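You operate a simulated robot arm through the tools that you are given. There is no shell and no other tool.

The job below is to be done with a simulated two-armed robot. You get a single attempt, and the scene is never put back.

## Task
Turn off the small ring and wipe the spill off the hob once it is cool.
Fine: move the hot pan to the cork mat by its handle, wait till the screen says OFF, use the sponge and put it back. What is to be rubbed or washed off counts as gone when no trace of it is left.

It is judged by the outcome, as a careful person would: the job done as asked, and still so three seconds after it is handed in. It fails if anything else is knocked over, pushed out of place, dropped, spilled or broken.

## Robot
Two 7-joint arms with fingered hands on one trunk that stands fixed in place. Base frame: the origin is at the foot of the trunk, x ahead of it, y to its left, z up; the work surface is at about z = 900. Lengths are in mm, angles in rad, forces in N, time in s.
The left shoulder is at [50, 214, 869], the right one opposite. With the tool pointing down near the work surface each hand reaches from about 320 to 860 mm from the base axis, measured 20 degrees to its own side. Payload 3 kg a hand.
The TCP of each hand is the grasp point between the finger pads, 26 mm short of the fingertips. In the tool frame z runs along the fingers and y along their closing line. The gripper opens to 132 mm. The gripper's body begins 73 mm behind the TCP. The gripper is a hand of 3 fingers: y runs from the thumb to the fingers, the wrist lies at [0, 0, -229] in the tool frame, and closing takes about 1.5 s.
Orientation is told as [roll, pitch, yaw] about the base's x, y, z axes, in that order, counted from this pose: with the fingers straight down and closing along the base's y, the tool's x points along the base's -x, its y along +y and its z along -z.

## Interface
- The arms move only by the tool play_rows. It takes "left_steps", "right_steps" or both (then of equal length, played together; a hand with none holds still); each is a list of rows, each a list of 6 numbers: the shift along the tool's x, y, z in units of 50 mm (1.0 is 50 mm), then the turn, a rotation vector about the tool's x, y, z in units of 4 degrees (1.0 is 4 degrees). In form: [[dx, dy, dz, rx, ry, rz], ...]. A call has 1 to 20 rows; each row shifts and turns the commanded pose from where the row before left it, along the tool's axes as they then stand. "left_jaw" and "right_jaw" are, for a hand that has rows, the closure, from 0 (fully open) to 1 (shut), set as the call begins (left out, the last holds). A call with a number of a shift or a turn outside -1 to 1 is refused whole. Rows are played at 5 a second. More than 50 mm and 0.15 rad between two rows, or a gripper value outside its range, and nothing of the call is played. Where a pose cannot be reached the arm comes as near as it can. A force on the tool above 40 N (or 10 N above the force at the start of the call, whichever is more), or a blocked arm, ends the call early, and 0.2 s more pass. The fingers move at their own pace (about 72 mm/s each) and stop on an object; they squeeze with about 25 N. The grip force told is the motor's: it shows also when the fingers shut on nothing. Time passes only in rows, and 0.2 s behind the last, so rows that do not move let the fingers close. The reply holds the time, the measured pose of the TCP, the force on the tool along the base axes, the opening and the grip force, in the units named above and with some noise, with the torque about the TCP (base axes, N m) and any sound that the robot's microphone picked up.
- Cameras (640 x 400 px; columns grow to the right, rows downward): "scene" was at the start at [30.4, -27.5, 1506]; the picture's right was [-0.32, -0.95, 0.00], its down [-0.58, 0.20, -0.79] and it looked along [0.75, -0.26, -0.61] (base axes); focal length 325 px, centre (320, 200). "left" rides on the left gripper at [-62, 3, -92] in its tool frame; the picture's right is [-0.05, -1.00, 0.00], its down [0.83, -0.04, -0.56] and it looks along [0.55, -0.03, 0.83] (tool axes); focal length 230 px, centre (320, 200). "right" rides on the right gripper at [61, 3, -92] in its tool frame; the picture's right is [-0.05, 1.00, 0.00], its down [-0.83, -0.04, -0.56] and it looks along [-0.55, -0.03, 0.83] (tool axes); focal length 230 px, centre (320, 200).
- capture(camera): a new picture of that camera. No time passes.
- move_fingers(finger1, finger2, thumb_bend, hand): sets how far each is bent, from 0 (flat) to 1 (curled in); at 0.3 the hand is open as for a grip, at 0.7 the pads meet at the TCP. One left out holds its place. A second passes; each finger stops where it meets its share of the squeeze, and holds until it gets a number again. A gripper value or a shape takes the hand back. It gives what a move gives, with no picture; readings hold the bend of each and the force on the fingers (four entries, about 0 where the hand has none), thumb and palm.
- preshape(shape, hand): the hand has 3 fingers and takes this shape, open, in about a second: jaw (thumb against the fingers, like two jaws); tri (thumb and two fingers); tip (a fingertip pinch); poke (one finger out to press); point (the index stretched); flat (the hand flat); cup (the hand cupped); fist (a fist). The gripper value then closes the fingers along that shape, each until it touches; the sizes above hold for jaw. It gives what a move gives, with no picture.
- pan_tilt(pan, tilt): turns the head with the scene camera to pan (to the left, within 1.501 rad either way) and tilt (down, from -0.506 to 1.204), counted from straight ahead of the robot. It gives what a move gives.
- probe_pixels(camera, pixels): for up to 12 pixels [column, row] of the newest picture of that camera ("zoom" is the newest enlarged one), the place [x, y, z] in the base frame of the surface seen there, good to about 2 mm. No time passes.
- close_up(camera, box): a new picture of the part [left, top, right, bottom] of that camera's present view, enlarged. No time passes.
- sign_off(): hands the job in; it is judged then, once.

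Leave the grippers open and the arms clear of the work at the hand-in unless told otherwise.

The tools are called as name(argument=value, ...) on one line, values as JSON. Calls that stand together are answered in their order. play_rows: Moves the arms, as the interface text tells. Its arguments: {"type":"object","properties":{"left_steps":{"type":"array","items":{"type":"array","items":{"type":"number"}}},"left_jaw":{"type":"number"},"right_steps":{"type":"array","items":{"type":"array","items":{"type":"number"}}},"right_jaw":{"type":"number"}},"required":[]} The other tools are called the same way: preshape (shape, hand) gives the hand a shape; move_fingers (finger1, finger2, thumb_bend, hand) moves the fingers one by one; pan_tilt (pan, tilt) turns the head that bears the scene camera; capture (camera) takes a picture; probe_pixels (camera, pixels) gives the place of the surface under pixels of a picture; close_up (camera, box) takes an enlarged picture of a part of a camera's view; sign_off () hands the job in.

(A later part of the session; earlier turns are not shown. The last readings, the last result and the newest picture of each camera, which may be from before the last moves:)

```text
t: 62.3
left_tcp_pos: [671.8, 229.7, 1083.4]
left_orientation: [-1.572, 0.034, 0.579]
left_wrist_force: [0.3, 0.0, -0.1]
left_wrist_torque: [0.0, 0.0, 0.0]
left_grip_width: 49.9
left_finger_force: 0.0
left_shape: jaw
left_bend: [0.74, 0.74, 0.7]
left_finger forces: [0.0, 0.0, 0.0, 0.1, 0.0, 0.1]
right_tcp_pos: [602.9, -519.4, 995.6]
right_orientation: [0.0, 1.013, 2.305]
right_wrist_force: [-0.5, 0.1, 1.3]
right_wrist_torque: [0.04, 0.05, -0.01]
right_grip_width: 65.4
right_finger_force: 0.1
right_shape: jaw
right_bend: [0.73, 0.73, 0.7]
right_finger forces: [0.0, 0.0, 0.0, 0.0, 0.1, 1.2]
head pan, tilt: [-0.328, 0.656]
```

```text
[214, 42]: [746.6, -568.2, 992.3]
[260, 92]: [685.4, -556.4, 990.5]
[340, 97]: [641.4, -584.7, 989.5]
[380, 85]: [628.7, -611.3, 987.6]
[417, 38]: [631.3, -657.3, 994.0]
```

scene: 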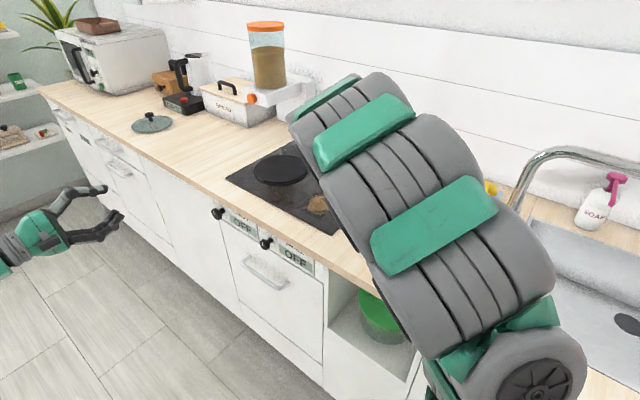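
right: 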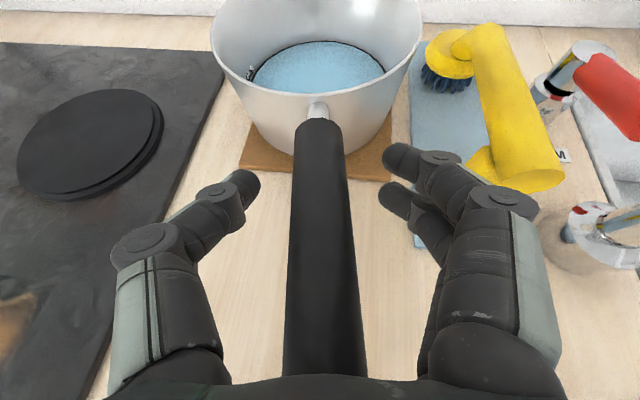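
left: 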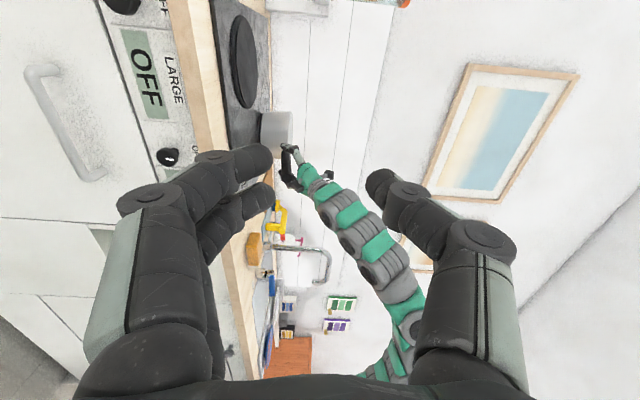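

The pot rests level on the mat. Lift the hand straight off the handle (up 80 mm), then retract.

play_rows(right_steps=[[0.1, 0, -0.063, 0, 0, 0], [0.2, 0, -0.125, 0, 0, 0], [0.35, 0, -0.22, 0, 0, 0], [0.35, 0, -0.22, 0, 0, 0], [0.35, 0, -0.22, 0, 0, 0], [0, 0, -0.7, 0, 0, 0], [0, 0, -0.7, 0, 0, 0], [0, 0, -0.7, 0, 0, 0]])

capture(camera="right")

capture(camera="scene")

```text
t: 64.1
left_tcp_pos: [672.4, 229.4, 1083.9]
left_orientation: [-1.571, 0.034, 0.58]
left_wrist_force: [-0.7, -0.2, 0.2]
left_wrist_torque: [0.01, -0.02, 0.0]
left_grip_width: 49.6
left_finger_force: 0.0
left_shape: jaw
left_bend: [0.74, 0.74, 0.7]
left_finger forces: [0.0, 0.0, 0.0, 0.0, 0.1, 0.0]
right_tcp_pos: [543.0, -454.2, 1129.2]
right_orientation: [0.0, 1.014, 2.305]
right_wrist_force: [-0.2, -0.4, 0.1]
right_wrist_torque: [-0.02, 0.01, 0.0]
right_grip_width: 65.4
right_finger_force: 0.1
right_shape: jaw
right_bend: [0.73, 0.73, 0.7]
right_finger forces: [0.0, 0.0, 0.0, 0.0, 0.0, 0.1]
head pan, tilt: [-0.328, 0.656]
```

```text
taken
```

right: 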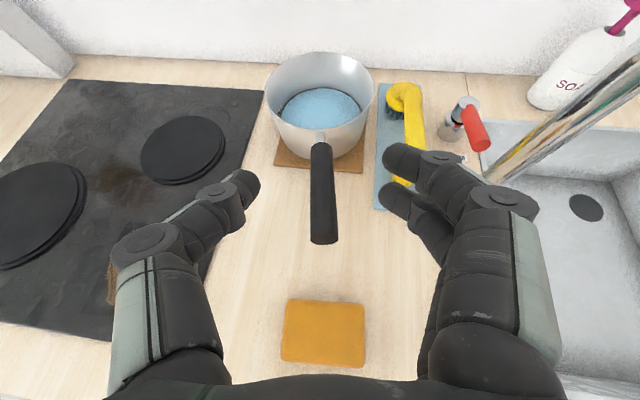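

```text
taken
```

scene: 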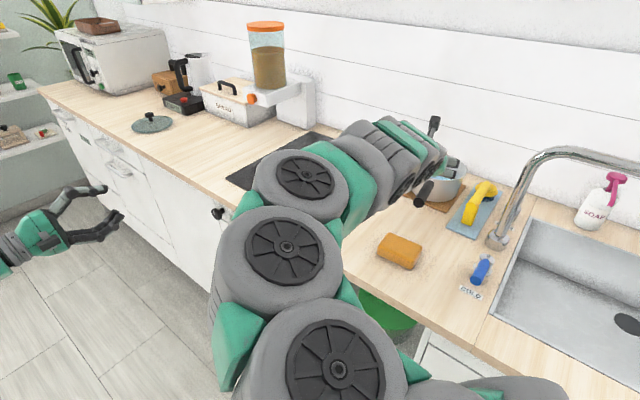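

The pot sits on the mat with its handle free. Next the sponge at (492,-391), long axis ≈39°, ~86×55×35 mm. I'll turn the right hand to point straight down and yaw it so it closes across the sponge's short side, up high.

play_rows(right_steps=[[0, 0, 0, 0, -0.969, 0], [0, 0, 0, 0, -0.969, 0], [0, 0, 0, 0, -0.969, 0], [0, 0, 0, 0, -0.969, 0], [0, 0, 0, 0, -0.969, 0], [0, 0, 0, 0, -0.969, 0], [0, 0, 0, 0, -0.969, 0], [0, 0, 0, 0, -0.969, 0], [0, 0, 0, 0, -0.969, 0], [0, 0, 0, 0, -0.969, 0], [0, 0, 0, 0, -0.969, 0], [0, 0, 0, 0, -0.969, 0], [0, 0, 0, 0, -0.969, 0], [0, 0, 0, 0, -0.969, 0], [0, 0, 0, 0, -0.969, 0], [0, 0, 0, 0, 0, 0.97], [0, 0, 0, 0, 0, 0.97], [0, 0, 0, 0, 0, 0.97], [0, 0, 0, 0, 0, 0.97], [0, 0, 0, 0, 0, 0.97]])

play_rows(right_steps=[[0, 0, 0, 0, 0, 0.97], [0, 0, 0, 0, 0, 0.97], [0, 0, 0, 0, 0, 0.97], [0, 0, 0, 0, 0, 0.97], [0, 0, 0, 0, 0, 0.97], [0, 0, 0, 0, 0, 0.97], [0, 0, 0, 0, 0, 0.97], [0, 0, 0, 0, 0, 0.97], [0, 0, 0, 0, 0, 0.97], [0, 0, 0, 0, 0, 0.97], [0, 0, 0, 0, 0, 0.97], [0, 0, 0, 0, 0, 0.97], [0, 0, 0, 0, 0, 0.97], [0, 0, 0, 0, 0, 0.97], [0, 0, 0, 0, 0, 0.97], [0, 0, 0, 0, 0, 0.97], [0, 0, 0, 0, 0, 0.97], [0, 0, 0, 0, 0, 0.97], [0, 0, 0, 0, 0, 0.97]])

capture(camera="scene")

capture(camera="right")

```text
t: 68.3
left_tcp_pos: [671.3, 228.8, 1083.3]
left_orientation: [-1.57, 0.036, 0.58]
left_wrist_force: [-0.5, -0.3, -0.3]
left_wrist_torque: [-0.02, 0.05, -0.02]
left_grip_width: 49.9
left_finger_force: 0.1
left_shape: jaw
left_bend: [0.74, 0.74, 0.7]
left_finger forces: [0.0, 0.1, 0.0, 0.0, 0.0, 0.0]
right_tcp_pos: [543.1, -452.6, 1131.7]
right_orientation: [0.002, -0.004, 1.966]
right_wrist_force: [0.8, 0.0, 0.5]
right_wrist_torque: [-0.03, 0.01, 0.01]
right_grip_width: 65.5
right_finger_force: 0.1
right_shape: jaw
right_bend: [0.73, 0.73, 0.7]
right_finger forces: [0.0, 0.0, 0.0, 0.0, 0.1, 0.0]
head pan, tilt: [-0.328, 0.656]
```

```text
t: 72.3
left_tcp_pos: [671.9, 229.9, 1084.1]
left_orientation: [-1.572, 0.037, 0.579]
left_wrist_force: [-0.2, 0.2, 1.4]
left_wrist_torque: [0.02, 0.02, -0.02]
left_grip_width: 49.6
left_finger_force: 0.2
left_shape: jaw
left_bend: [0.74, 0.74, 0.7]
left_finger forces: [0.0, 0.1, 0.0, 0.0, 0.0, 0.0]
right_tcp_pos: [543.1, -453.6, 1130.7]
right_orientation: [0.003, 0.001, 0.678]
right_wrist_force: [-0.6, 0.0, 0.2]
right_wrist_torque: [0.0, 0.01, 0.01]
right_grip_width: 65.4
right_finger_force: 0.0
right_shape: jaw
right_bend: [0.73, 0.73, 0.7]
right_finger forces: [0.0, 0.1, 0.1, 0.0, 0.1, 0.0]
head pan, tilt: [-0.328, 0.656]
```

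```text
taken
```

scene: 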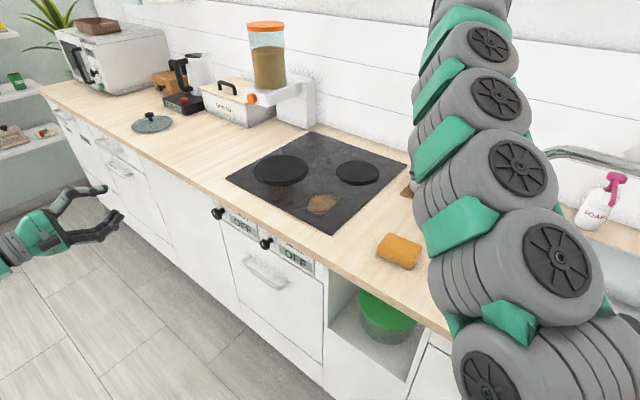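

```text
taken
```

right: 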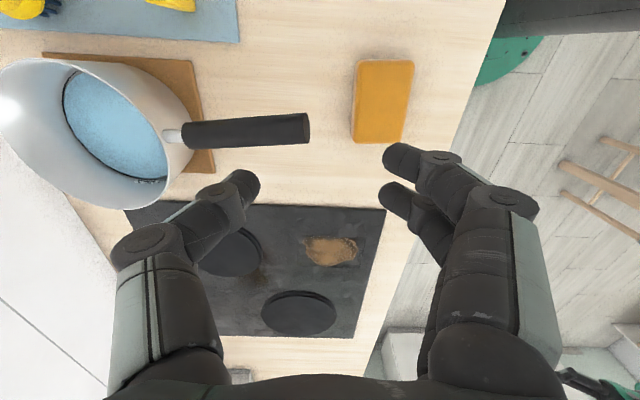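

Both displays seem to read OFF now. Zoom in to confirm, look at the spill closely, and get the sponge's corners from the wrist camera.

close_up(camera="scene", box=[205, 195, 325, 270])

close_up(camera="scene", box=[225, 130, 415, 240])

probe_pixels(camera="right", pixels=[[358, 62], [412, 63], [404, 140], [353, 138], [383, 100], [362, 75], [405, 125], [308, 130], [190, 140]])

close_up(camera="right", box=[220, 190, 412, 350])

```text
5.33 times, centred on (265, 232) of scene
```

zoom: 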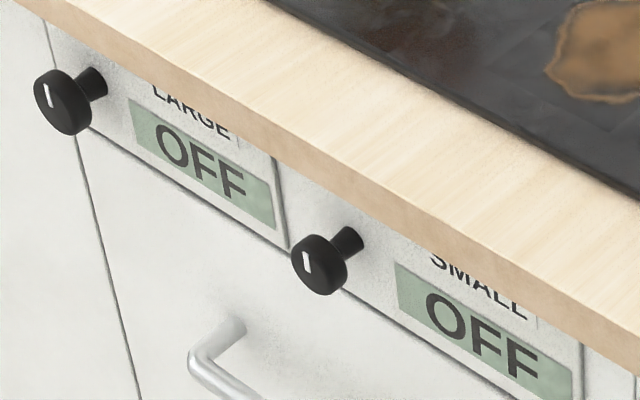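

```text
3.37 times, centred on (320, 185) of scene
```

zoom: 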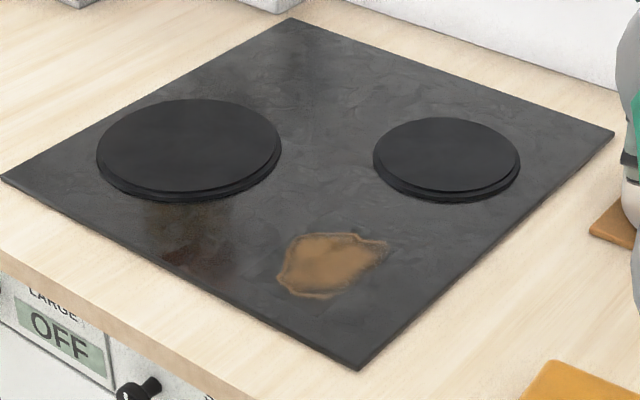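

```text
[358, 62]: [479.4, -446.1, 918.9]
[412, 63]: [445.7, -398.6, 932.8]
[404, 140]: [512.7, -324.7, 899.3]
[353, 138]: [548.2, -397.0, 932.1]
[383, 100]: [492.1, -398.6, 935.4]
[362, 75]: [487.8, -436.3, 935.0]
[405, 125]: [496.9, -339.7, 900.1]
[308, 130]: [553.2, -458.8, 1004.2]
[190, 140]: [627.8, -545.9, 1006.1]
```

```text
2.50 times, centred on (316, 270) of right
```

zoom: 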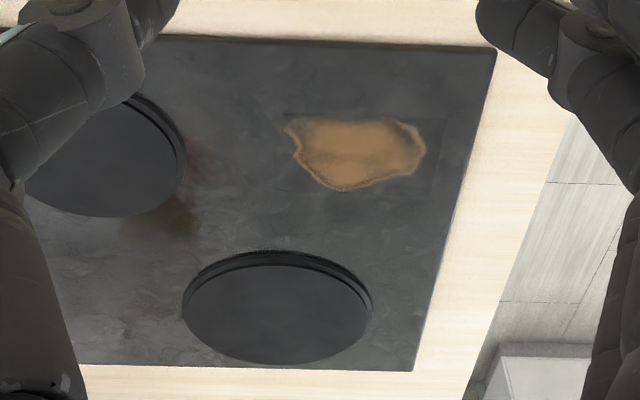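

SMALL shows OFF. The spill is the tan patch only (other tints are reflections). Zoom on the sponge for exact pose.

close_up(camera="right", box=[330, 45, 434, 160])

close_up(camera="scene", box=[360, 220, 440, 280])

probe_pixels(camera="zoom", pixels=[[240, 110], [470, 190], [430, 270], [180, 190], [330, 190], [230, 105], [480, 180], [160, 185], [300, 290], [400, 375], [150, 240]])

```text
3.48 times, centred on (382, 102) of right
```

zoom: 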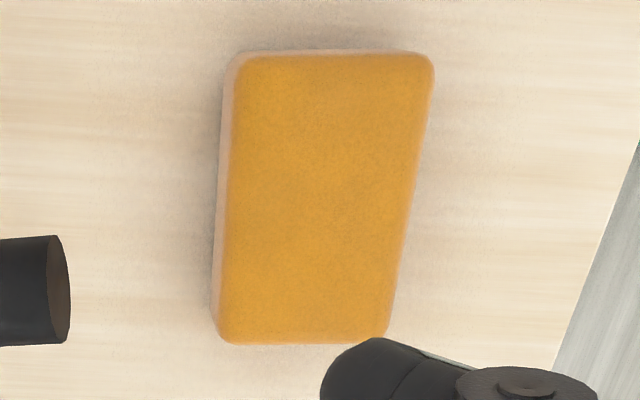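

```text
6.67 times, centred on (400, 250) of scene
```

zoom: 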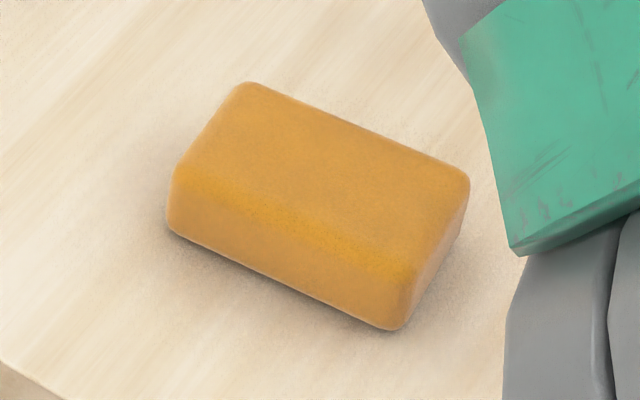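

```text
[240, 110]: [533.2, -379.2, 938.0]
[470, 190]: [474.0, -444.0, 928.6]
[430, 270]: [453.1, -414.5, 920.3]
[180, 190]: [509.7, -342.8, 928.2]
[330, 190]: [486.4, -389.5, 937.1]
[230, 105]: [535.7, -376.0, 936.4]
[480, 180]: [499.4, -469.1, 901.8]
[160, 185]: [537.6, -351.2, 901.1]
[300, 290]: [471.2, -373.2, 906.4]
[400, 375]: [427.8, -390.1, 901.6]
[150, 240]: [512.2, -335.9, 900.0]
```

I'll probe the sponge's top-face corners in the wrist view.

close_up(camera="right", box=[330, 45, 434, 160])

probe_pixels(camera="zoom", pixels=[[245, 65], [425, 65], [380, 332], [230, 332], [232, 200], [408, 200], [335, 60], [310, 338], [320, 200], [225, 200], [415, 200]])

```text
3.48 times, centred on (382, 102) of right
```

zoom: 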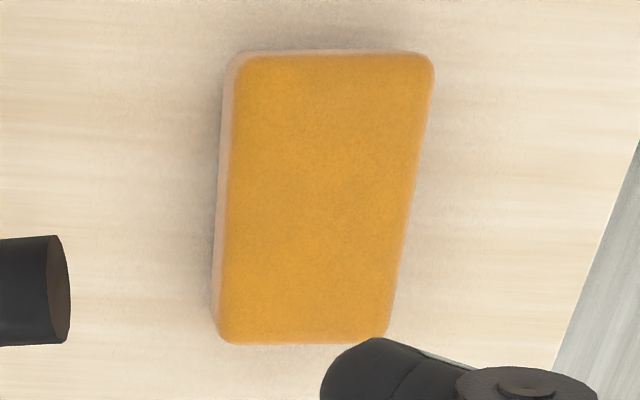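

```text
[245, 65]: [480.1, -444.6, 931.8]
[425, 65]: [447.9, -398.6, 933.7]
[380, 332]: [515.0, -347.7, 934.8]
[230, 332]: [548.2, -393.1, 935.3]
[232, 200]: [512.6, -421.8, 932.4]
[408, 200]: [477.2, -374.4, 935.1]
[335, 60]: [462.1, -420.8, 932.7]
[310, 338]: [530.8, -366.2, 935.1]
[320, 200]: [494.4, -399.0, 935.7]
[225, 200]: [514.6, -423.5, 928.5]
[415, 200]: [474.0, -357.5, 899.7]
```

Sponge: centre (498,-396), 90×60×36 mm, long axis at 37°, handle tip 82 mm beyond its back side. To keep clear of the handle I'll grip it along its long axis (hand yaw −53°, camera side away from the handle). Turn at height, then move above the sponge.

play_rows(right_steps=[[0, 0, 0, 0, 0, 1], [0, 0, 0, 0, 0, 1], [0, 0, 0, 0, 0, 1], [0, 0, 0, 0, 0, 1], [0, 0, 0, 0, 0, 1], [0, 0, 0, 0, 0, 1], [0, 0, 0, 0, 0, 1], [0, 0, 0, 0, 0, 1], [0, 0, 0, 0, 0, 1], [0, 0, 0, 0, 0, 1], [0, 0, 0, 0, 0, 1], [0, 0, 0, 0, 0, 1], [0, 0, 0, 0, 0, 1], [0, 0, 0, 0, 0, 1], [0, 0, 0, 0, 0, 1], [0, 0, 0, 0, 0, 1], [0, 0, 0, 0, 0, 1], [0, 0, 0, 0, 0, 1], [0, 0, 0, 0, 0, 1], [0, 0, 0, 0, 0, 1]], right_jaw=0.15)

play_rows(right_steps=[[0, 0, 0, 0, 0, 1], [0, 0, 0, 0, 0, 1], [0, 0, 0, 0, 0, 1.0], [0.733, -0.02, 0, 0, 0, 0], [0.733, -0.02, 0, 0, 0, 0], [0, 0, 0.8, 0, 0, 0], [0, 0, 0.8, 0, 0, 0], [0, 0, 0.6, 0, 0, 0]])

capture(camera="right")

capture(camera="scene")

```text
t: 76.5
left_tcp_pos: [671.9, 229.2, 1083.5]
left_orientation: [-1.571, 0.035, 0.579]
left_wrist_force: [0.0, -0.3, -0.3]
left_wrist_torque: [-0.02, 0.01, 0.01]
left_grip_width: 49.9
left_finger_force: 0.0
left_shape: jaw
left_bend: [0.74, 0.74, 0.7]
left_finger forces: [0.0, 0.1, 0.0, 0.1, 0.0, 0.0]
right_tcp_pos: [543.1, -454.4, 1132.1]
right_orientation: [0.0, 0.004, -0.717]
right_wrist_force: [0.4, 0.5, 0.1]
right_wrist_torque: [0.02, -0.01, 0.01]
right_grip_width: 111.8
right_finger_force: 0.1
right_shape: jaw
right_bend: [0.54, 0.54, 0.5]
right_finger forces: [0.1, 0.0, 0.1, 0.1, 0.0, 0.0]
head pan, tilt: [-0.328, 0.656]
```

```text
t: 78.3
left_tcp_pos: [671.7, 229.2, 1083.1]
left_orientation: [-1.571, 0.035, 0.58]
left_wrist_force: [0.2, -0.4, 0.6]
left_wrist_torque: [0.02, 0.01, 0.02]
left_grip_width: 49.4
left_finger_force: 0.1
left_shape: jaw
left_bend: [0.74, 0.74, 0.7]
left_finger forces: [0.0, 0.0, 0.1, 0.0, 0.0, 0.0]
right_tcp_pos: [495.2, -395.0, 1020.7]
right_orientation: [0.0, 0.005, -0.926]
right_wrist_force: [0.6, -0.5, 0.0]
right_wrist_torque: [0.02, -0.03, 0.02]
right_grip_width: 111.9
right_finger_force: 0.1
right_shape: jaw
right_bend: [0.54, 0.54, 0.5]
right_finger forces: [0.0, 0.1, 0.1, 0.0, 0.0, 0.0]
head pan, tilt: [-0.328, 0.656]
```

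```text
taken
```

right: 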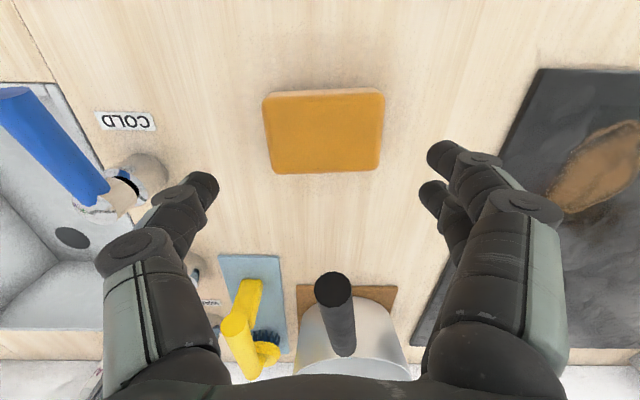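

```text
taken
```

scene: 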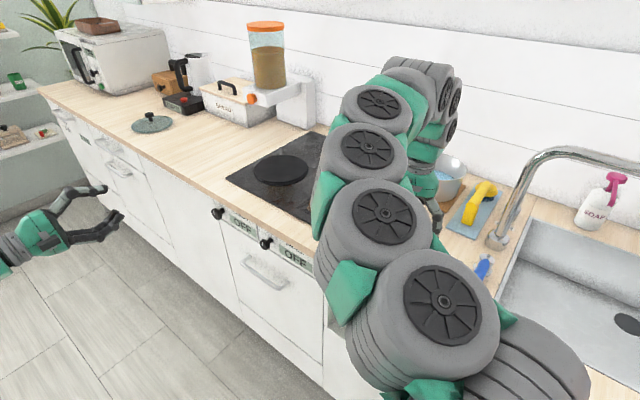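

Sponge is centred between the fingers. Check clearance to the COLD tap and handle tip by probing.

probe_pixels(camera="right", pixels=[[150, 172], [105, 190], [125, 205], [333, 285], [320, 295], [268, 100], [382, 95], [378, 168], [275, 170], [325, 130]])

```text
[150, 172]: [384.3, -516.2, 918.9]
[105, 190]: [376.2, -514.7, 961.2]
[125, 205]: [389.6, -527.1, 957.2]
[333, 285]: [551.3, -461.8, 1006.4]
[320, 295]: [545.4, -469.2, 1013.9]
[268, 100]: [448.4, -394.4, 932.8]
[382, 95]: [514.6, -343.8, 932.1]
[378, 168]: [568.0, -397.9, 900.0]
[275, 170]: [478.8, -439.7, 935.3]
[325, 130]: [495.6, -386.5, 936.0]
```

Clear on all sides. Descend 82 mm with a small correction, tips stopping ~12 mm above the counter, then close.

play_rows(right_steps=[[-0.048, 0.03, 0.4, 0, 0, 0], [0, 0, 0.4, 0, 0, 0], [0, 0, 0.4, 0, 0, 0], [0, 0, 0.3, 0, 0, 0], [0, 0, 0.134, 0, 0, 0]])

play_rows(right_steps=[[0, 0, 0, 0, 0, 0], [0, 0, 0, 0, 0, 0], [0, 0, 0, 0, 0, 0], [0, 0, 0, 0, 0, 0], [0, 0, 0, 0, 0, 0]], right_jaw=1.0)

capture(camera="right")

```text
t: 79.5
left_tcp_pos: [672.0, 228.8, 1084.5]
left_orientation: [-1.57, 0.038, 0.578]
left_wrist_force: [-0.1, 0.4, 0.0]
left_wrist_torque: [-0.03, -0.01, -0.02]
left_grip_width: 49.8
left_finger_force: 0.0
left_shape: jaw
left_bend: [0.74, 0.74, 0.7]
left_finger forces: [0.0, 0.1, 0.1, 0.0, 0.1, 0.0]
right_tcp_pos: [500.8, -396.0, 940.0]
right_orientation: [-0.001, 0.004, -0.927]
right_wrist_force: [0.0, 0.0, 0.5]
right_wrist_torque: [0.02, 0.01, -0.01]
right_grip_width: 111.9
right_finger_force: 0.1
right_shape: jaw
right_bend: [0.54, 0.54, 0.5]
right_finger forces: [0.0, 0.1, 0.0, 0.1, 0.0, 0.1]
head pan, tilt: [-0.328, 0.656]
```

```text
t: 80.7
left_tcp_pos: [672.6, 229.9, 1083.5]
left_orientation: [-1.571, 0.036, 0.58]
left_wrist_force: [-0.9, -0.5, 0.3]
left_wrist_torque: [0.01, -0.03, -0.02]
left_grip_width: 49.7
left_finger_force: 0.1
left_shape: jaw
left_bend: [0.74, 0.74, 0.7]
left_finger forces: [0.0, 0.0, 0.0, 0.1, 0.0, 0.0]
right_tcp_pos: [500.4, -397.2, 939.6]
right_orientation: [-0.001, 0.002, -0.925]
right_wrist_force: [-0.7, 0.1, 0.0]
right_wrist_torque: [-0.01, -0.03, -0.01]
right_grip_width: 90.0
right_finger_force: 24.4
right_shape: jaw
right_bend: [0.68, 0.69, 0.66]
right_finger forces: [11.1, 11.2, 0.0, 0.0, 22.3, 0.0]
head pan, tilt: [-0.328, 0.656]
```

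```text
taken
```

right: 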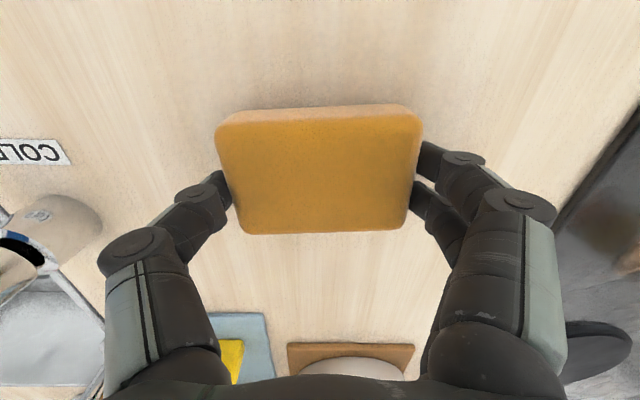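

Sponge gripped (90 mm wide, TCP at (500.4,-397.2,939.6), yaw −0.925 — remembered for putting it back). Lift 60 mm and carry it 275 mm to the left, above the front end of the spill.

play_rows(right_steps=[[0, 0, -0.6, 0, 0, 0], [0, 0, -0.6, 0, 0, 0], [0, 0.7, 0, 0, 0, 0], [0, 0.8, 0, 0, 0, 0], [0, 0.8, 0, 0, 0, 0], [0, 0.8, 0, 0, 0, 0], [0, 0.8, 0, 0, 0, 0], [0, 0.8, 0, 0, 0, 0], [0, 0.8, 0, 0, 0, 0]])

capture(camera="right")

capture(camera="scene")

```text
t: 82.7
left_tcp_pos: [671.7, 228.5, 1084.9]
left_orientation: [-1.569, 0.035, 0.578]
left_wrist_force: [-0.4, -1.0, 0.6]
left_wrist_torque: [0.04, -0.01, 0.04]
left_grip_width: 49.9
left_finger_force: 0.2
left_shape: jaw
left_bend: [0.74, 0.74, 0.7]
left_finger forces: [0.0, 0.0, 0.1, 0.0, 0.1, 0.0]
right_tcp_pos: [719.5, -233.3, 999.3]
right_orientation: [0.0, 0.004, -0.929]
right_wrist_force: [-1.1, -0.6, -0.5]
right_wrist_torque: [0.11, -0.02, 0.0]
right_grip_width: 89.8
right_finger_force: 24.7
right_shape: jaw
right_bend: [0.68, 0.69, 0.66]
right_finger forces: [11.3, 11.3, 0.0, 0.1, 22.5, 0.1]
head pan, tilt: [-0.328, 0.656]
```

```text
taken
```

right: 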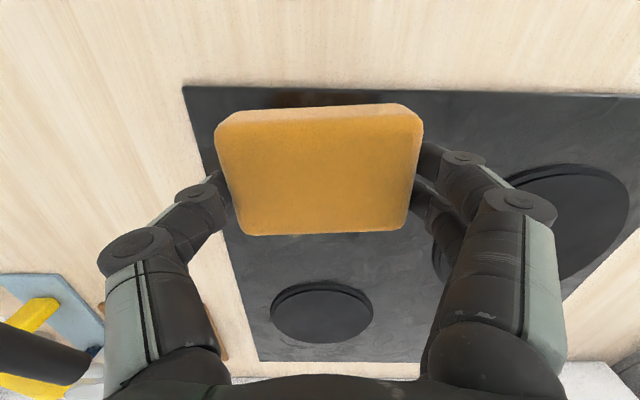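

```text
taken
```

scene: 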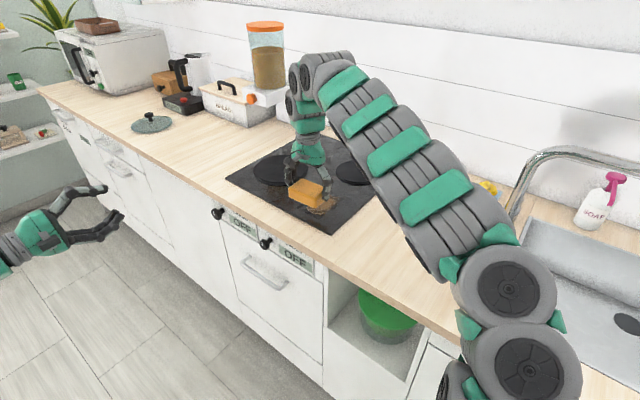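

Positioned over the front end of the spill. Lower 50 mm, then in ~2 mm steps to touch.

play_rows(right_steps=[[0, 0, 0.5, 0, 0, 0], [0, 0, 0.4, 0, 0, 0], [0, 0, 0.1, 0, 0, 0], [0, 0, 0.04, 0, 0, 0], [0, 0, 0, 0, 0, 0]])

```text
t: 83.9
left_tcp_pos: [671.9, 229.9, 1083.5]
left_orientation: [-1.572, 0.034, 0.58]
left_wrist_force: [-0.6, 0.6, 0.8]
left_wrist_torque: [-0.02, -0.02, -0.01]
left_grip_width: 49.7
left_finger_force: 0.3
left_shape: jaw
left_bend: [0.74, 0.74, 0.7]
left_finger forces: [0.1, 0.1, 0.1, 0.1, 0.0, 0.1]
right_tcp_pos: [720.0, -230.3, 948.1]
right_orientation: [-0.001, 0.003, -0.925]
right_wrist_force: [0.4, -0.5, 0.9]
right_wrist_torque: [0.04, -0.03, -0.05]
right_grip_width: 89.8
right_finger_force: 25.0
right_shape: jaw
right_bend: [0.68, 0.69, 0.66]
right_finger forces: [11.1, 11.2, 0.0, 0.0, 22.4, 0.0]
head pan, tilt: [-0.328, 0.656]
```

Just touching. Press 2 mm more and make one stroke away and back (120 mm along tool x).

play_rows(right_steps=[[0, 0, 0.04, 0, 0, 0], [-0.4, 0, 0, 0, 0, 0], [-0.4, 0, 0, 0, 0, 0], [-0.4, 0, 0, 0, 0, 0], [-0.4, 0, 0, 0, 0, 0], [-0.4, 0, 0, 0, 0, 0], [-0.4, 0, 0, 0, 0, 0]])

capture(camera="right")

close_up(camera="scene", box=[225, 130, 415, 240])

```text
t: 84.8
left_tcp_pos: [673.0, 228.9, 1083.9]
left_orientation: [-1.571, 0.037, 0.58]
left_wrist_force: [-0.6, -0.6, 0.3]
left_wrist_torque: [-0.04, -0.04, -0.01]
left_grip_width: 49.9
left_finger_force: 0.0
left_shape: jaw
left_bend: [0.74, 0.74, 0.7]
left_finger forces: [0.0, 0.0, 0.0, 0.0, 0.0, 0.0]
right_tcp_pos: [746.7, -263.9, 944.9]
right_orientation: [0.0, 0.008, -0.92]
right_wrist_force: [-9.3, 9.4, 21.8]
right_wrist_torque: [0.15, 0.09, 0.04]
right_grip_width: 88.7
right_finger_force: 25.2
right_shape: jaw
right_bend: [0.7, 0.7, 0.67]
right_finger forces: [11.9, 12.2, 0.1, 0.0, 25.0, 0.1]
head pan, tilt: [-0.328, 0.656]
stopped in row 4 (right hand): the force on the tool passed its limit at 44 N (the readings are from after the stop); the commanded pose is now the measured one
```

```text
taken
```

right: 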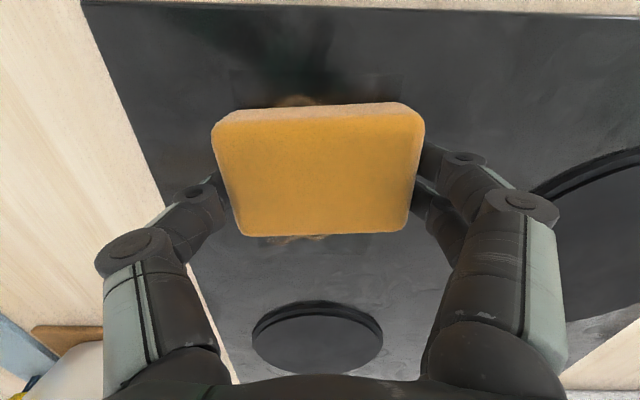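

```text
3.37 times, centred on (320, 185) of scene
```

zoom: 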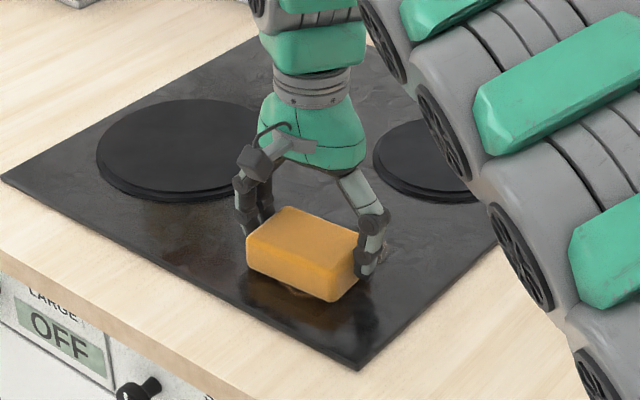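

Too firm (44 N peak). Ease up 1.2 mm and keep stroking more lightly.

play_rows(right_steps=[[0, 0, -0.024, 0, 0, 0], [0, 0, 0, 0, 0, 0]])

play_rows(right_steps=[[-0.3, 0, 0, 0, 0, 0], [-0.3, 0, 0, 0, 0, 0], [-0.3, 0, 0, 0, 0, 0], [-0.3, 0, 0, 0, 0, 0]])

close_up(camera="scene", box=[225, 130, 415, 240])

```text
t: 85.4
left_tcp_pos: [672.2, 229.7, 1084.7]
left_orientation: [-1.571, 0.035, 0.579]
left_wrist_force: [-0.6, 0.7, 0.3]
left_wrist_torque: [0.01, -0.01, 0.0]
left_grip_width: 50.1
left_finger_force: 0.0
left_shape: jaw
left_bend: [0.74, 0.74, 0.7]
left_finger forces: [0.1, 0.0, 0.1, 0.0, 0.1, 0.0]
right_tcp_pos: [746.4, -265.0, 945.6]
right_orientation: [-0.001, 0.006, -0.922]
right_wrist_force: [-9.7, 11.4, 17.9]
right_wrist_torque: [0.25, 0.12, 0.06]
right_grip_width: 88.5
right_finger_force: 25.4
right_shape: jaw
right_bend: [0.7, 0.7, 0.67]
right_finger forces: [12.1, 12.5, 0.0, 0.0, 25.1, 0.1]
head pan, tilt: [-0.328, 0.656]
```

```text
t: 86.2
left_tcp_pos: [671.9, 228.9, 1083.1]
left_orientation: [-1.57, 0.036, 0.58]
left_wrist_force: [-0.5, -0.4, -0.1]
left_wrist_torque: [0.0, 0.01, -0.02]
left_grip_width: 49.7
left_finger_force: 0.0
left_shape: jaw
left_bend: [0.74, 0.74, 0.7]
left_finger forces: [0.1, 0.0, 0.0, 0.1, 0.0, 0.0]
right_tcp_pos: [771.1, -299.0, 945.2]
right_orientation: [-0.001, 0.011, -0.922]
right_wrist_force: [-6.5, 4.4, 19.1]
right_wrist_torque: [0.12, -0.01, 0.0]
right_grip_width: 88.5
right_finger_force: 24.9
right_shape: jaw
right_bend: [0.7, 0.7, 0.67]
right_finger forces: [11.3, 11.5, 0.0, 0.0, 25.9, 0.0]
right hand out of reach, approached as far as the arm can: row 4
head pan, tilt: [-0.328, 0.656]
stopped in row 4 (right hand): the force on the tool passed its limit at 47 N (the readings are from after the stop); the commanded pose is now the measured one
```

```text
3.37 times, centred on (320, 185) of scene
```

zoom: 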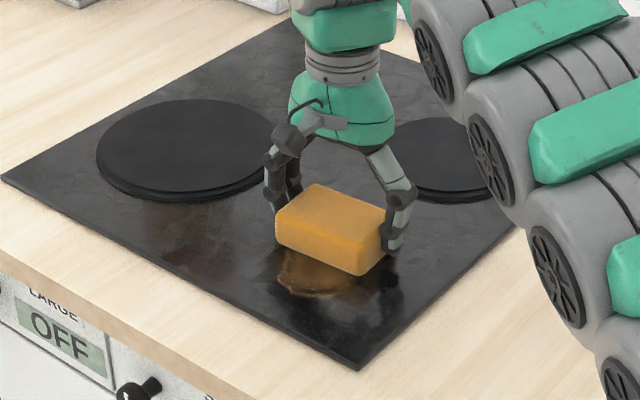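

The arm is near its reach limit there (sponge already covers the far end). I'll ease up and stroke back toward the front with lighter contact, then look.

play_rows(right_steps=[[0.1, 0, -0.03, 0, 0, 0], [0.3, 0, 0, 0, 0, 0], [0.3, 0, 0, 0, 0, 0], [0.3, 0, 0, 0, 0, 0], [0.3, 0, 0, 0, 0, 0], [0.3, 0, 0, 0, 0, 0]])

play_rows(right_steps=[[0, 0, -0.8, 0, 0, 0], [0.3, 0.8, 0, 0, 0, 0], [0.3, 0.8, 0, 0, 0, 0], [0.3, 0.8, 0, 0, 0, 0]])

close_up(camera="scene", box=[225, 130, 415, 240])

```text
t: 87.6
left_tcp_pos: [674.0, 227.8, 1083.6]
left_orientation: [-1.571, 0.033, 0.579]
left_wrist_force: [-0.2, -0.6, 1.0]
left_wrist_torque: [0.01, 0.01, 0.03]
left_grip_width: 50.1
left_finger_force: 0.0
left_shape: jaw
left_bend: [0.74, 0.74, 0.7]
left_finger forces: [0.0, 0.0, 0.1, 0.0, 0.1, 0.0]
right_tcp_pos: [721.6, -235.2, 946.3]
right_orientation: [-0.004, 0.012, -0.924]
right_wrist_force: [0.2, -0.5, 1.6]
right_wrist_torque: [0.03, -0.05, -0.03]
right_grip_width: 88.7
right_finger_force: 24.8
right_shape: jaw
right_bend: [0.7, 0.7, 0.67]
right_finger forces: [12.0, 12.0, 0.0, 0.1, 24.1, 0.1]
head pan, tilt: [-0.328, 0.656]
```

```text
t: 88.6
left_tcp_pos: [672.3, 229.2, 1084.3]
left_orientation: [-1.572, 0.035, 0.58]
left_wrist_force: [-0.6, 1.2, 1.3]
left_wrist_torque: [-0.01, -0.02, 0.0]
left_grip_width: 49.7
left_finger_force: 0.0
left_shape: jaw
left_bend: [0.74, 0.74, 0.7]
left_finger forces: [0.0, 0.0, 0.0, 0.0, 0.1, 0.0]
right_tcp_pos: [767.1, -138.3, 990.4]
right_orientation: [-0.001, 0.01, -0.924]
right_wrist_force: [0.1, -0.3, -0.6]
right_wrist_torque: [-0.01, 0.0, -0.01]
right_grip_width: 88.6
right_finger_force: 25.0
right_shape: jaw
right_bend: [0.7, 0.7, 0.67]
right_finger forces: [11.7, 12.1, 0.0, 0.0, 23.8, 0.0]
right hand out of reach, approached as far as the arm can: row 4
head pan, tilt: [-0.328, 0.656]
```

```text
3.37 times, centred on (320, 185) of scene
```

zoom: 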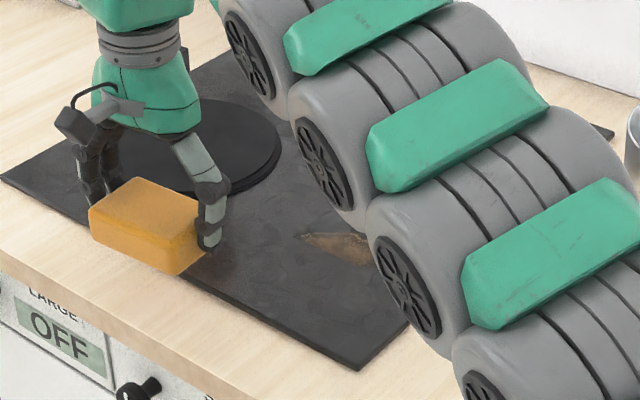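

Part of the spill is gone; a piece remains. Look from both wrist cameras.

capture(camera="right")

capture(camera="left")

close_up(camera="scene", box=[290, 175, 370, 235])

```text
taken
```

right: 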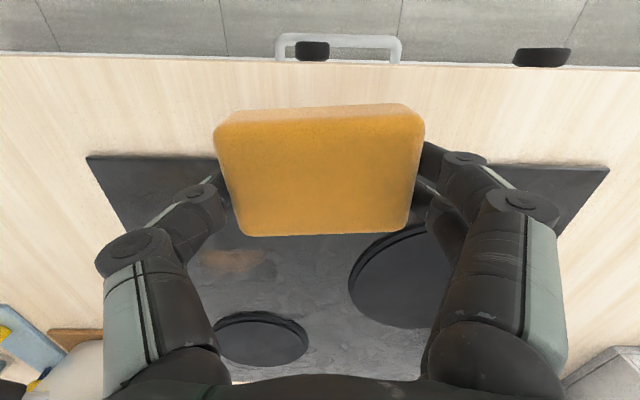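

```text
taken
```

left: 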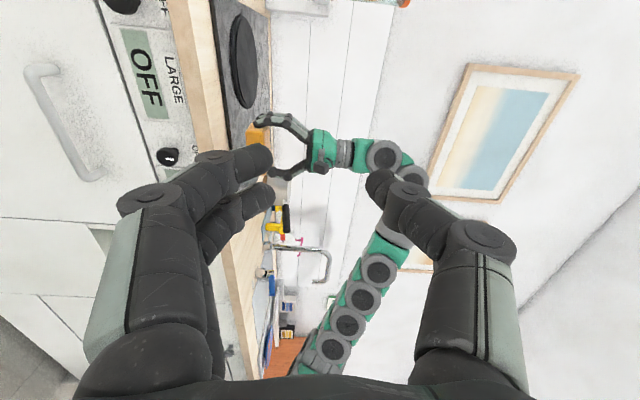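

```text
6.67 times, centred on (330, 205) of scene
```

zoom: 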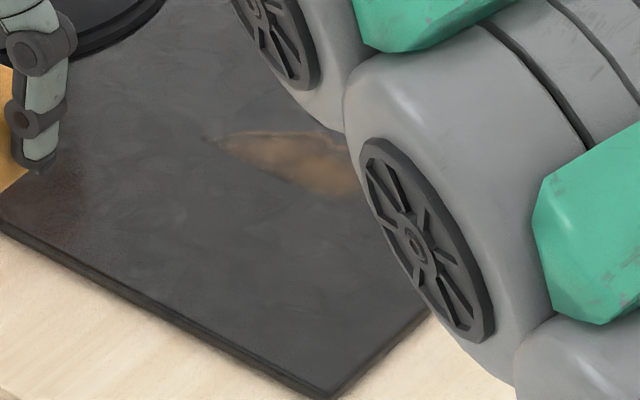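

Front part is fully clean; the remnant is at the far right, around (233,260) in the wrist view. Probe its extent.

close_up(camera="right", box=[170, 215, 298, 295])

probe_pixels(camera="right", pixels=[[205, 255], [215, 270], [235, 272], [255, 265], [263, 252], [245, 247], [220, 247], [233, 260]])

```text
5.00 times, centred on (234, 255) of right
```

zoom: 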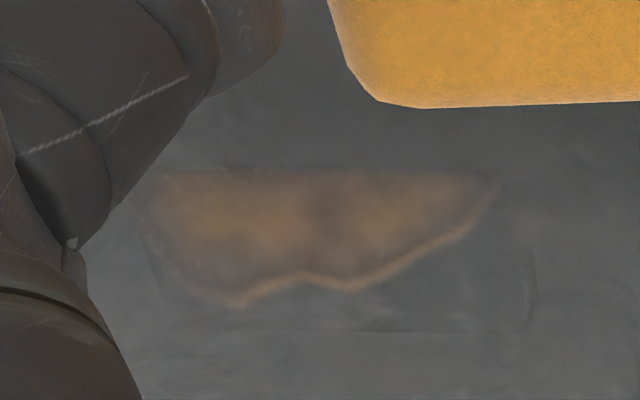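

```text
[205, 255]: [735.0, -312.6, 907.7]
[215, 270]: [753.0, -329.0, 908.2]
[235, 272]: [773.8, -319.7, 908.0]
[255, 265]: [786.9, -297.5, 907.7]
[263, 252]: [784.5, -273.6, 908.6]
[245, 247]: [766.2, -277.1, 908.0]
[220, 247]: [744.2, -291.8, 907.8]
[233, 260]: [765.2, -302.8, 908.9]
```

The remnant spans about e 440–512, d 648–692 (just behind my reachable stroke). I'll turn the hand 86° so that the sponge's long side points away from the front, giving 15 mm more cover. Rotate at height here first.

play_rows(right_steps=[[0.2, 0, 0, 0, 0, -1], [0.2, 0, 0, 0, 0, -1], [0, 0, 0, 0, 0, -1], [0, 0, 0, 0, 0, -1], [0, 0, 0, 0, 0, -1], [0, 0, 0, 0, 0, -1], [0, 0, 0, 0, 0, -1], [0, 0, 0, 0, 0, -1], [0, 0, 0, 0, 0, -1], [0, 0, 0, 0, 0, -1], [0, 0, 0, 0, 0, -1], [0, 0, 0, 0, 0, -1], [0, 0, 0, 0, 0, -1], [0, 0, 0, 0, 0, -1], [0, 0, 0, 0, 0, -1], [0, 0, 0, 0, 0, -1], [0, 0, 0, 0, 0, -1], [0, 0, 0, 0, 0, -1], [0, 0, 0, 0, 0, -1], [0, 0, 0, 0, 0, -1]])

play_rows(right_steps=[[0, 0, 0, 0, 0, -0.75], [0, 0, 0, 0, 0, -0.75], [0, 0, 0, 0, 0, 0]])

capture(camera="right")

```text
t: 92.8
left_tcp_pos: [672.5, 229.5, 1084.1]
left_orientation: [-1.569, 0.034, 0.58]
left_wrist_force: [-0.5, -0.1, -0.1]
left_wrist_torque: [-0.02, -0.01, -0.05]
left_grip_width: 49.7
left_finger_force: 0.1
left_shape: jaw
left_bend: [0.74, 0.74, 0.7]
left_finger forces: [0.1, 0.0, 0.0, 0.1, 0.0, 0.0]
right_tcp_pos: [753.4, -122.5, 990.3]
right_orientation: [0.01, 0.003, 0.474]
right_wrist_force: [-0.5, -0.2, 0.1]
right_wrist_torque: [0.0, 0.01, 0.04]
right_grip_width: 88.4
right_finger_force: 25.0
right_shape: jaw
right_bend: [0.7, 0.7, 0.67]
right_finger forces: [11.9, 12.0, 0.0, 0.0, 23.8, 0.0]
head pan, tilt: [-0.328, 0.656]
```

```text
t: 93.6
left_tcp_pos: [671.7, 229.4, 1083.8]
left_orientation: [-1.571, 0.034, 0.579]
left_wrist_force: [0.8, 0.3, -0.7]
left_wrist_torque: [0.0, -0.01, 0.01]
left_grip_width: 49.9
left_finger_force: 0.1
left_shape: jaw
left_bend: [0.74, 0.74, 0.7]
left_finger forces: [0.0, 0.0, 0.0, 0.0, 0.0, 0.0]
right_tcp_pos: [754.6, -122.9, 990.1]
right_orientation: [0.01, 0.003, 0.58]
right_wrist_force: [-0.2, 0.3, -0.1]
right_wrist_torque: [0.0, 0.01, -0.02]
right_grip_width: 88.8
right_finger_force: 24.9
right_shape: jaw
right_bend: [0.7, 0.7, 0.67]
right_finger forces: [11.8, 12.0, 0.0, 0.0, 23.9, 0.0]
head pan, tilt: [-0.328, 0.656]
```

```text
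taken
```

right: 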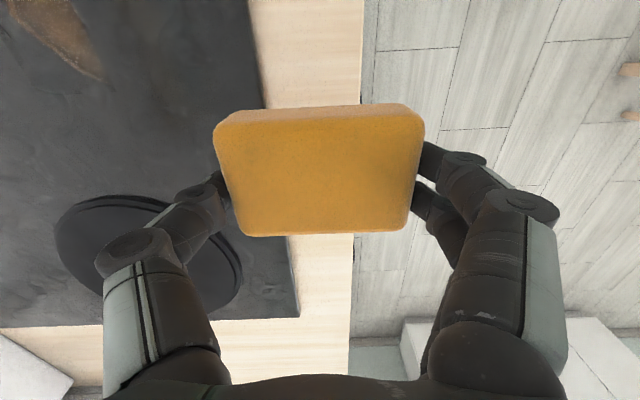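

Correct a 0.6° tilt and move over the remnant (e≈470, d≈625), still 40 mm up.

play_rows(right_steps=[[0.48, -0.555, 0, 0.144, 0.043, 0], [0.48, -0.555, 0, 0, 0, 0], [0.48, -0.555, 0, 0, 0, 0], [0.48, -0.555, 0, 0, 0, 0], [0, 0, 0.5, 0, 0, 0], [0, 0, 0.2, 0, 0, 0], [0, 0, 0.12, 0, 0, 0], [0, 0, 0, 0, 0, 0]])

capture(camera="right")

```text
t: 95.4
left_tcp_pos: [671.9, 229.2, 1082.7]
left_orientation: [-1.569, 0.036, 0.58]
left_wrist_force: [0.2, 0.2, -0.6]
left_wrist_torque: [0.03, 0.01, -0.02]
left_grip_width: 49.9
left_finger_force: 0.1
left_shape: jaw
left_bend: [0.74, 0.74, 0.7]
left_finger forces: [0.1, 0.1, 0.0, 0.0, 0.1, 0.0]
right_tcp_pos: [733.7, -268.2, 949.2]
right_orientation: [-0.001, 0.005, 0.579]
right_wrist_force: [0.7, 0.2, -1.0]
right_wrist_torque: [-0.01, 0.0, 0.02]
right_grip_width: 88.6
right_finger_force: 25.4
right_shape: jaw
right_bend: [0.7, 0.7, 0.67]
right_finger forces: [11.9, 12.0, 0.0, 0.0, 23.9, 0.0]
head pan, tilt: [-0.328, 0.656]
```

```text
taken
```

right: 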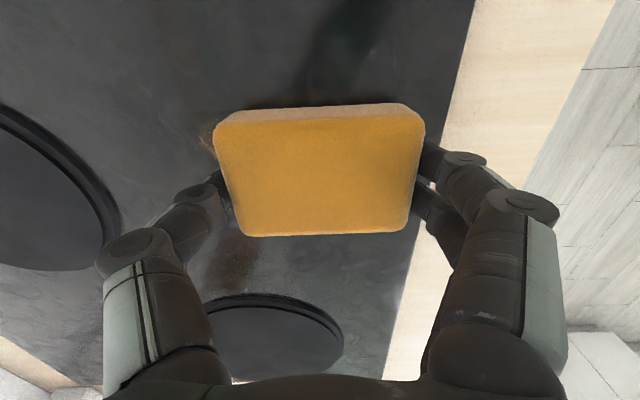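

Move 30 mm deeper, press lightly, and stroke sideways.

play_rows(right_steps=[[0, -0.3, 0, 0, 0, 0], [0, -0.3, 0, 0, 0, 0], [0, 0, 0.04, 0, 0, 0], [0, 0, 0.02, 0, 0, 0], [0, 0, 0, 0, 0, 0]])

```text
t: 96.6
left_tcp_pos: [672.5, 229.3, 1083.0]
left_orientation: [-1.572, 0.035, 0.579]
left_wrist_force: [0.6, -0.2, 0.4]
left_wrist_torque: [0.01, 0.01, 0.0]
left_grip_width: 49.8
left_finger_force: 0.0
left_shape: jaw
left_bend: [0.74, 0.74, 0.7]
left_finger forces: [0.1, 0.0, 0.0, 0.0, 0.1, 0.0]
right_tcp_pos: [750.7, -293.7, 946.5]
right_orientation: [0.0, 0.004, 0.58]
right_wrist_force: [-0.2, 0.1, -0.4]
right_wrist_torque: [0.01, 0.0, 0.01]
right_grip_width: 88.8
right_finger_force: 25.1
right_shape: jaw
right_bend: [0.7, 0.7, 0.67]
right_finger forces: [11.9, 12.0, 0.0, 0.0, 23.9, 0.0]
head pan, tilt: [-0.328, 0.656]
```

No contact yet; lower another ~1.5 mm.

play_rows(right_steps=[[0, 0, 0.02, 0, 0, 0], [0, 0, 0.015, 0, 0, 0], [0, 0, 0, 0, 0, 0]])

```text
t: 97.4
left_tcp_pos: [671.0, 229.0, 1084.3]
left_orientation: [-1.57, 0.036, 0.579]
left_wrist_force: [-0.3, 0.3, 0.1]
left_wrist_torque: [0.02, -0.01, -0.02]
left_grip_width: 50.0
left_finger_force: 0.0
left_shape: jaw
left_bend: [0.74, 0.74, 0.7]
left_finger forces: [0.0, 0.1, 0.1, 0.1, 0.0, 0.0]
right_tcp_pos: [750.3, -293.4, 945.4]
right_orientation: [0.001, 0.005, 0.579]
right_wrist_force: [-1.2, -1.1, 15.1]
right_wrist_torque: [0.09, 0.04, -0.01]
right_grip_width: 88.7
right_finger_force: 24.8
right_shape: jaw
right_bend: [0.7, 0.7, 0.67]
right_finger forces: [11.7, 11.9, 0.0, 0.0, 23.9, 0.0]
head pan, tilt: [-0.328, 0.656]
```

15 N contact – good. Stroke sideways: 35 mm left, 65 mm right, 30 mm back.

play_rows(right_steps=[[-0.15, 0, 0, 0, 0, 0], [-0.2, 0, 0, 0, 0, 0], [-0.2, 0, 0, 0, 0, 0], [-0.15, 0, 0, 0, 0, 0], [0.15, 0, 0, 0, 0, 0], [0.2, 0, 0, 0, 0, 0], [0.2, 0, 0, 0, 0, 0], [0.2, 0, 0, 0, 0, 0], [0.2, 0, 0, 0, 0, 0], [0.2, 0, 0, 0, 0, 0], [0.15, 0, 0, 0, 0, 0], [-0.2, 0, 0, 0, 0, 0], [-0.2, 0, 0, 0, 0, 0], [-0.2, 0, 0, 0, 0, 0]])

close_up(camera="scene", box=[225, 130, 415, 240])

```text
t: 100.4
left_tcp_pos: [671.5, 229.2, 1084.8]
left_orientation: [-1.572, 0.035, 0.578]
left_wrist_force: [0.1, 0.0, 0.1]
left_wrist_torque: [-0.01, 0.01, -0.01]
left_grip_width: 49.8
left_finger_force: 0.1
left_shape: jaw
left_bend: [0.74, 0.74, 0.7]
left_finger forces: [0.0, 0.2, 0.1, 0.0, 0.0, 0.0]
right_tcp_pos: [742.2, -297.1, 944.1]
right_orientation: [0.002, 0.008, 0.576]
right_wrist_force: [-6.5, -4.6, 9.0]
right_wrist_torque: [-0.09, 0.12, 0.03]
right_grip_width: 89.0
right_finger_force: 24.6
right_shape: jaw
right_bend: [0.7, 0.7, 0.67]
right_finger forces: [11.9, 12.3, 0.0, 0.1, 24.1, 0.0]
right hand out of reach, approached as far as the arm can: row 4
head pan, tilt: [-0.328, 0.656]
```

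```text
3.37 times, centred on (320, 185) of scene
```

zoom: 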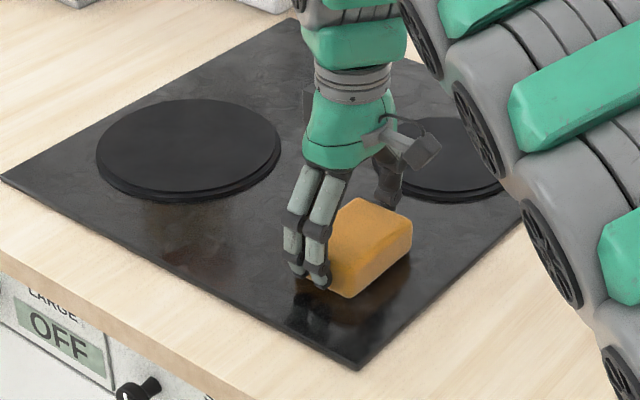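

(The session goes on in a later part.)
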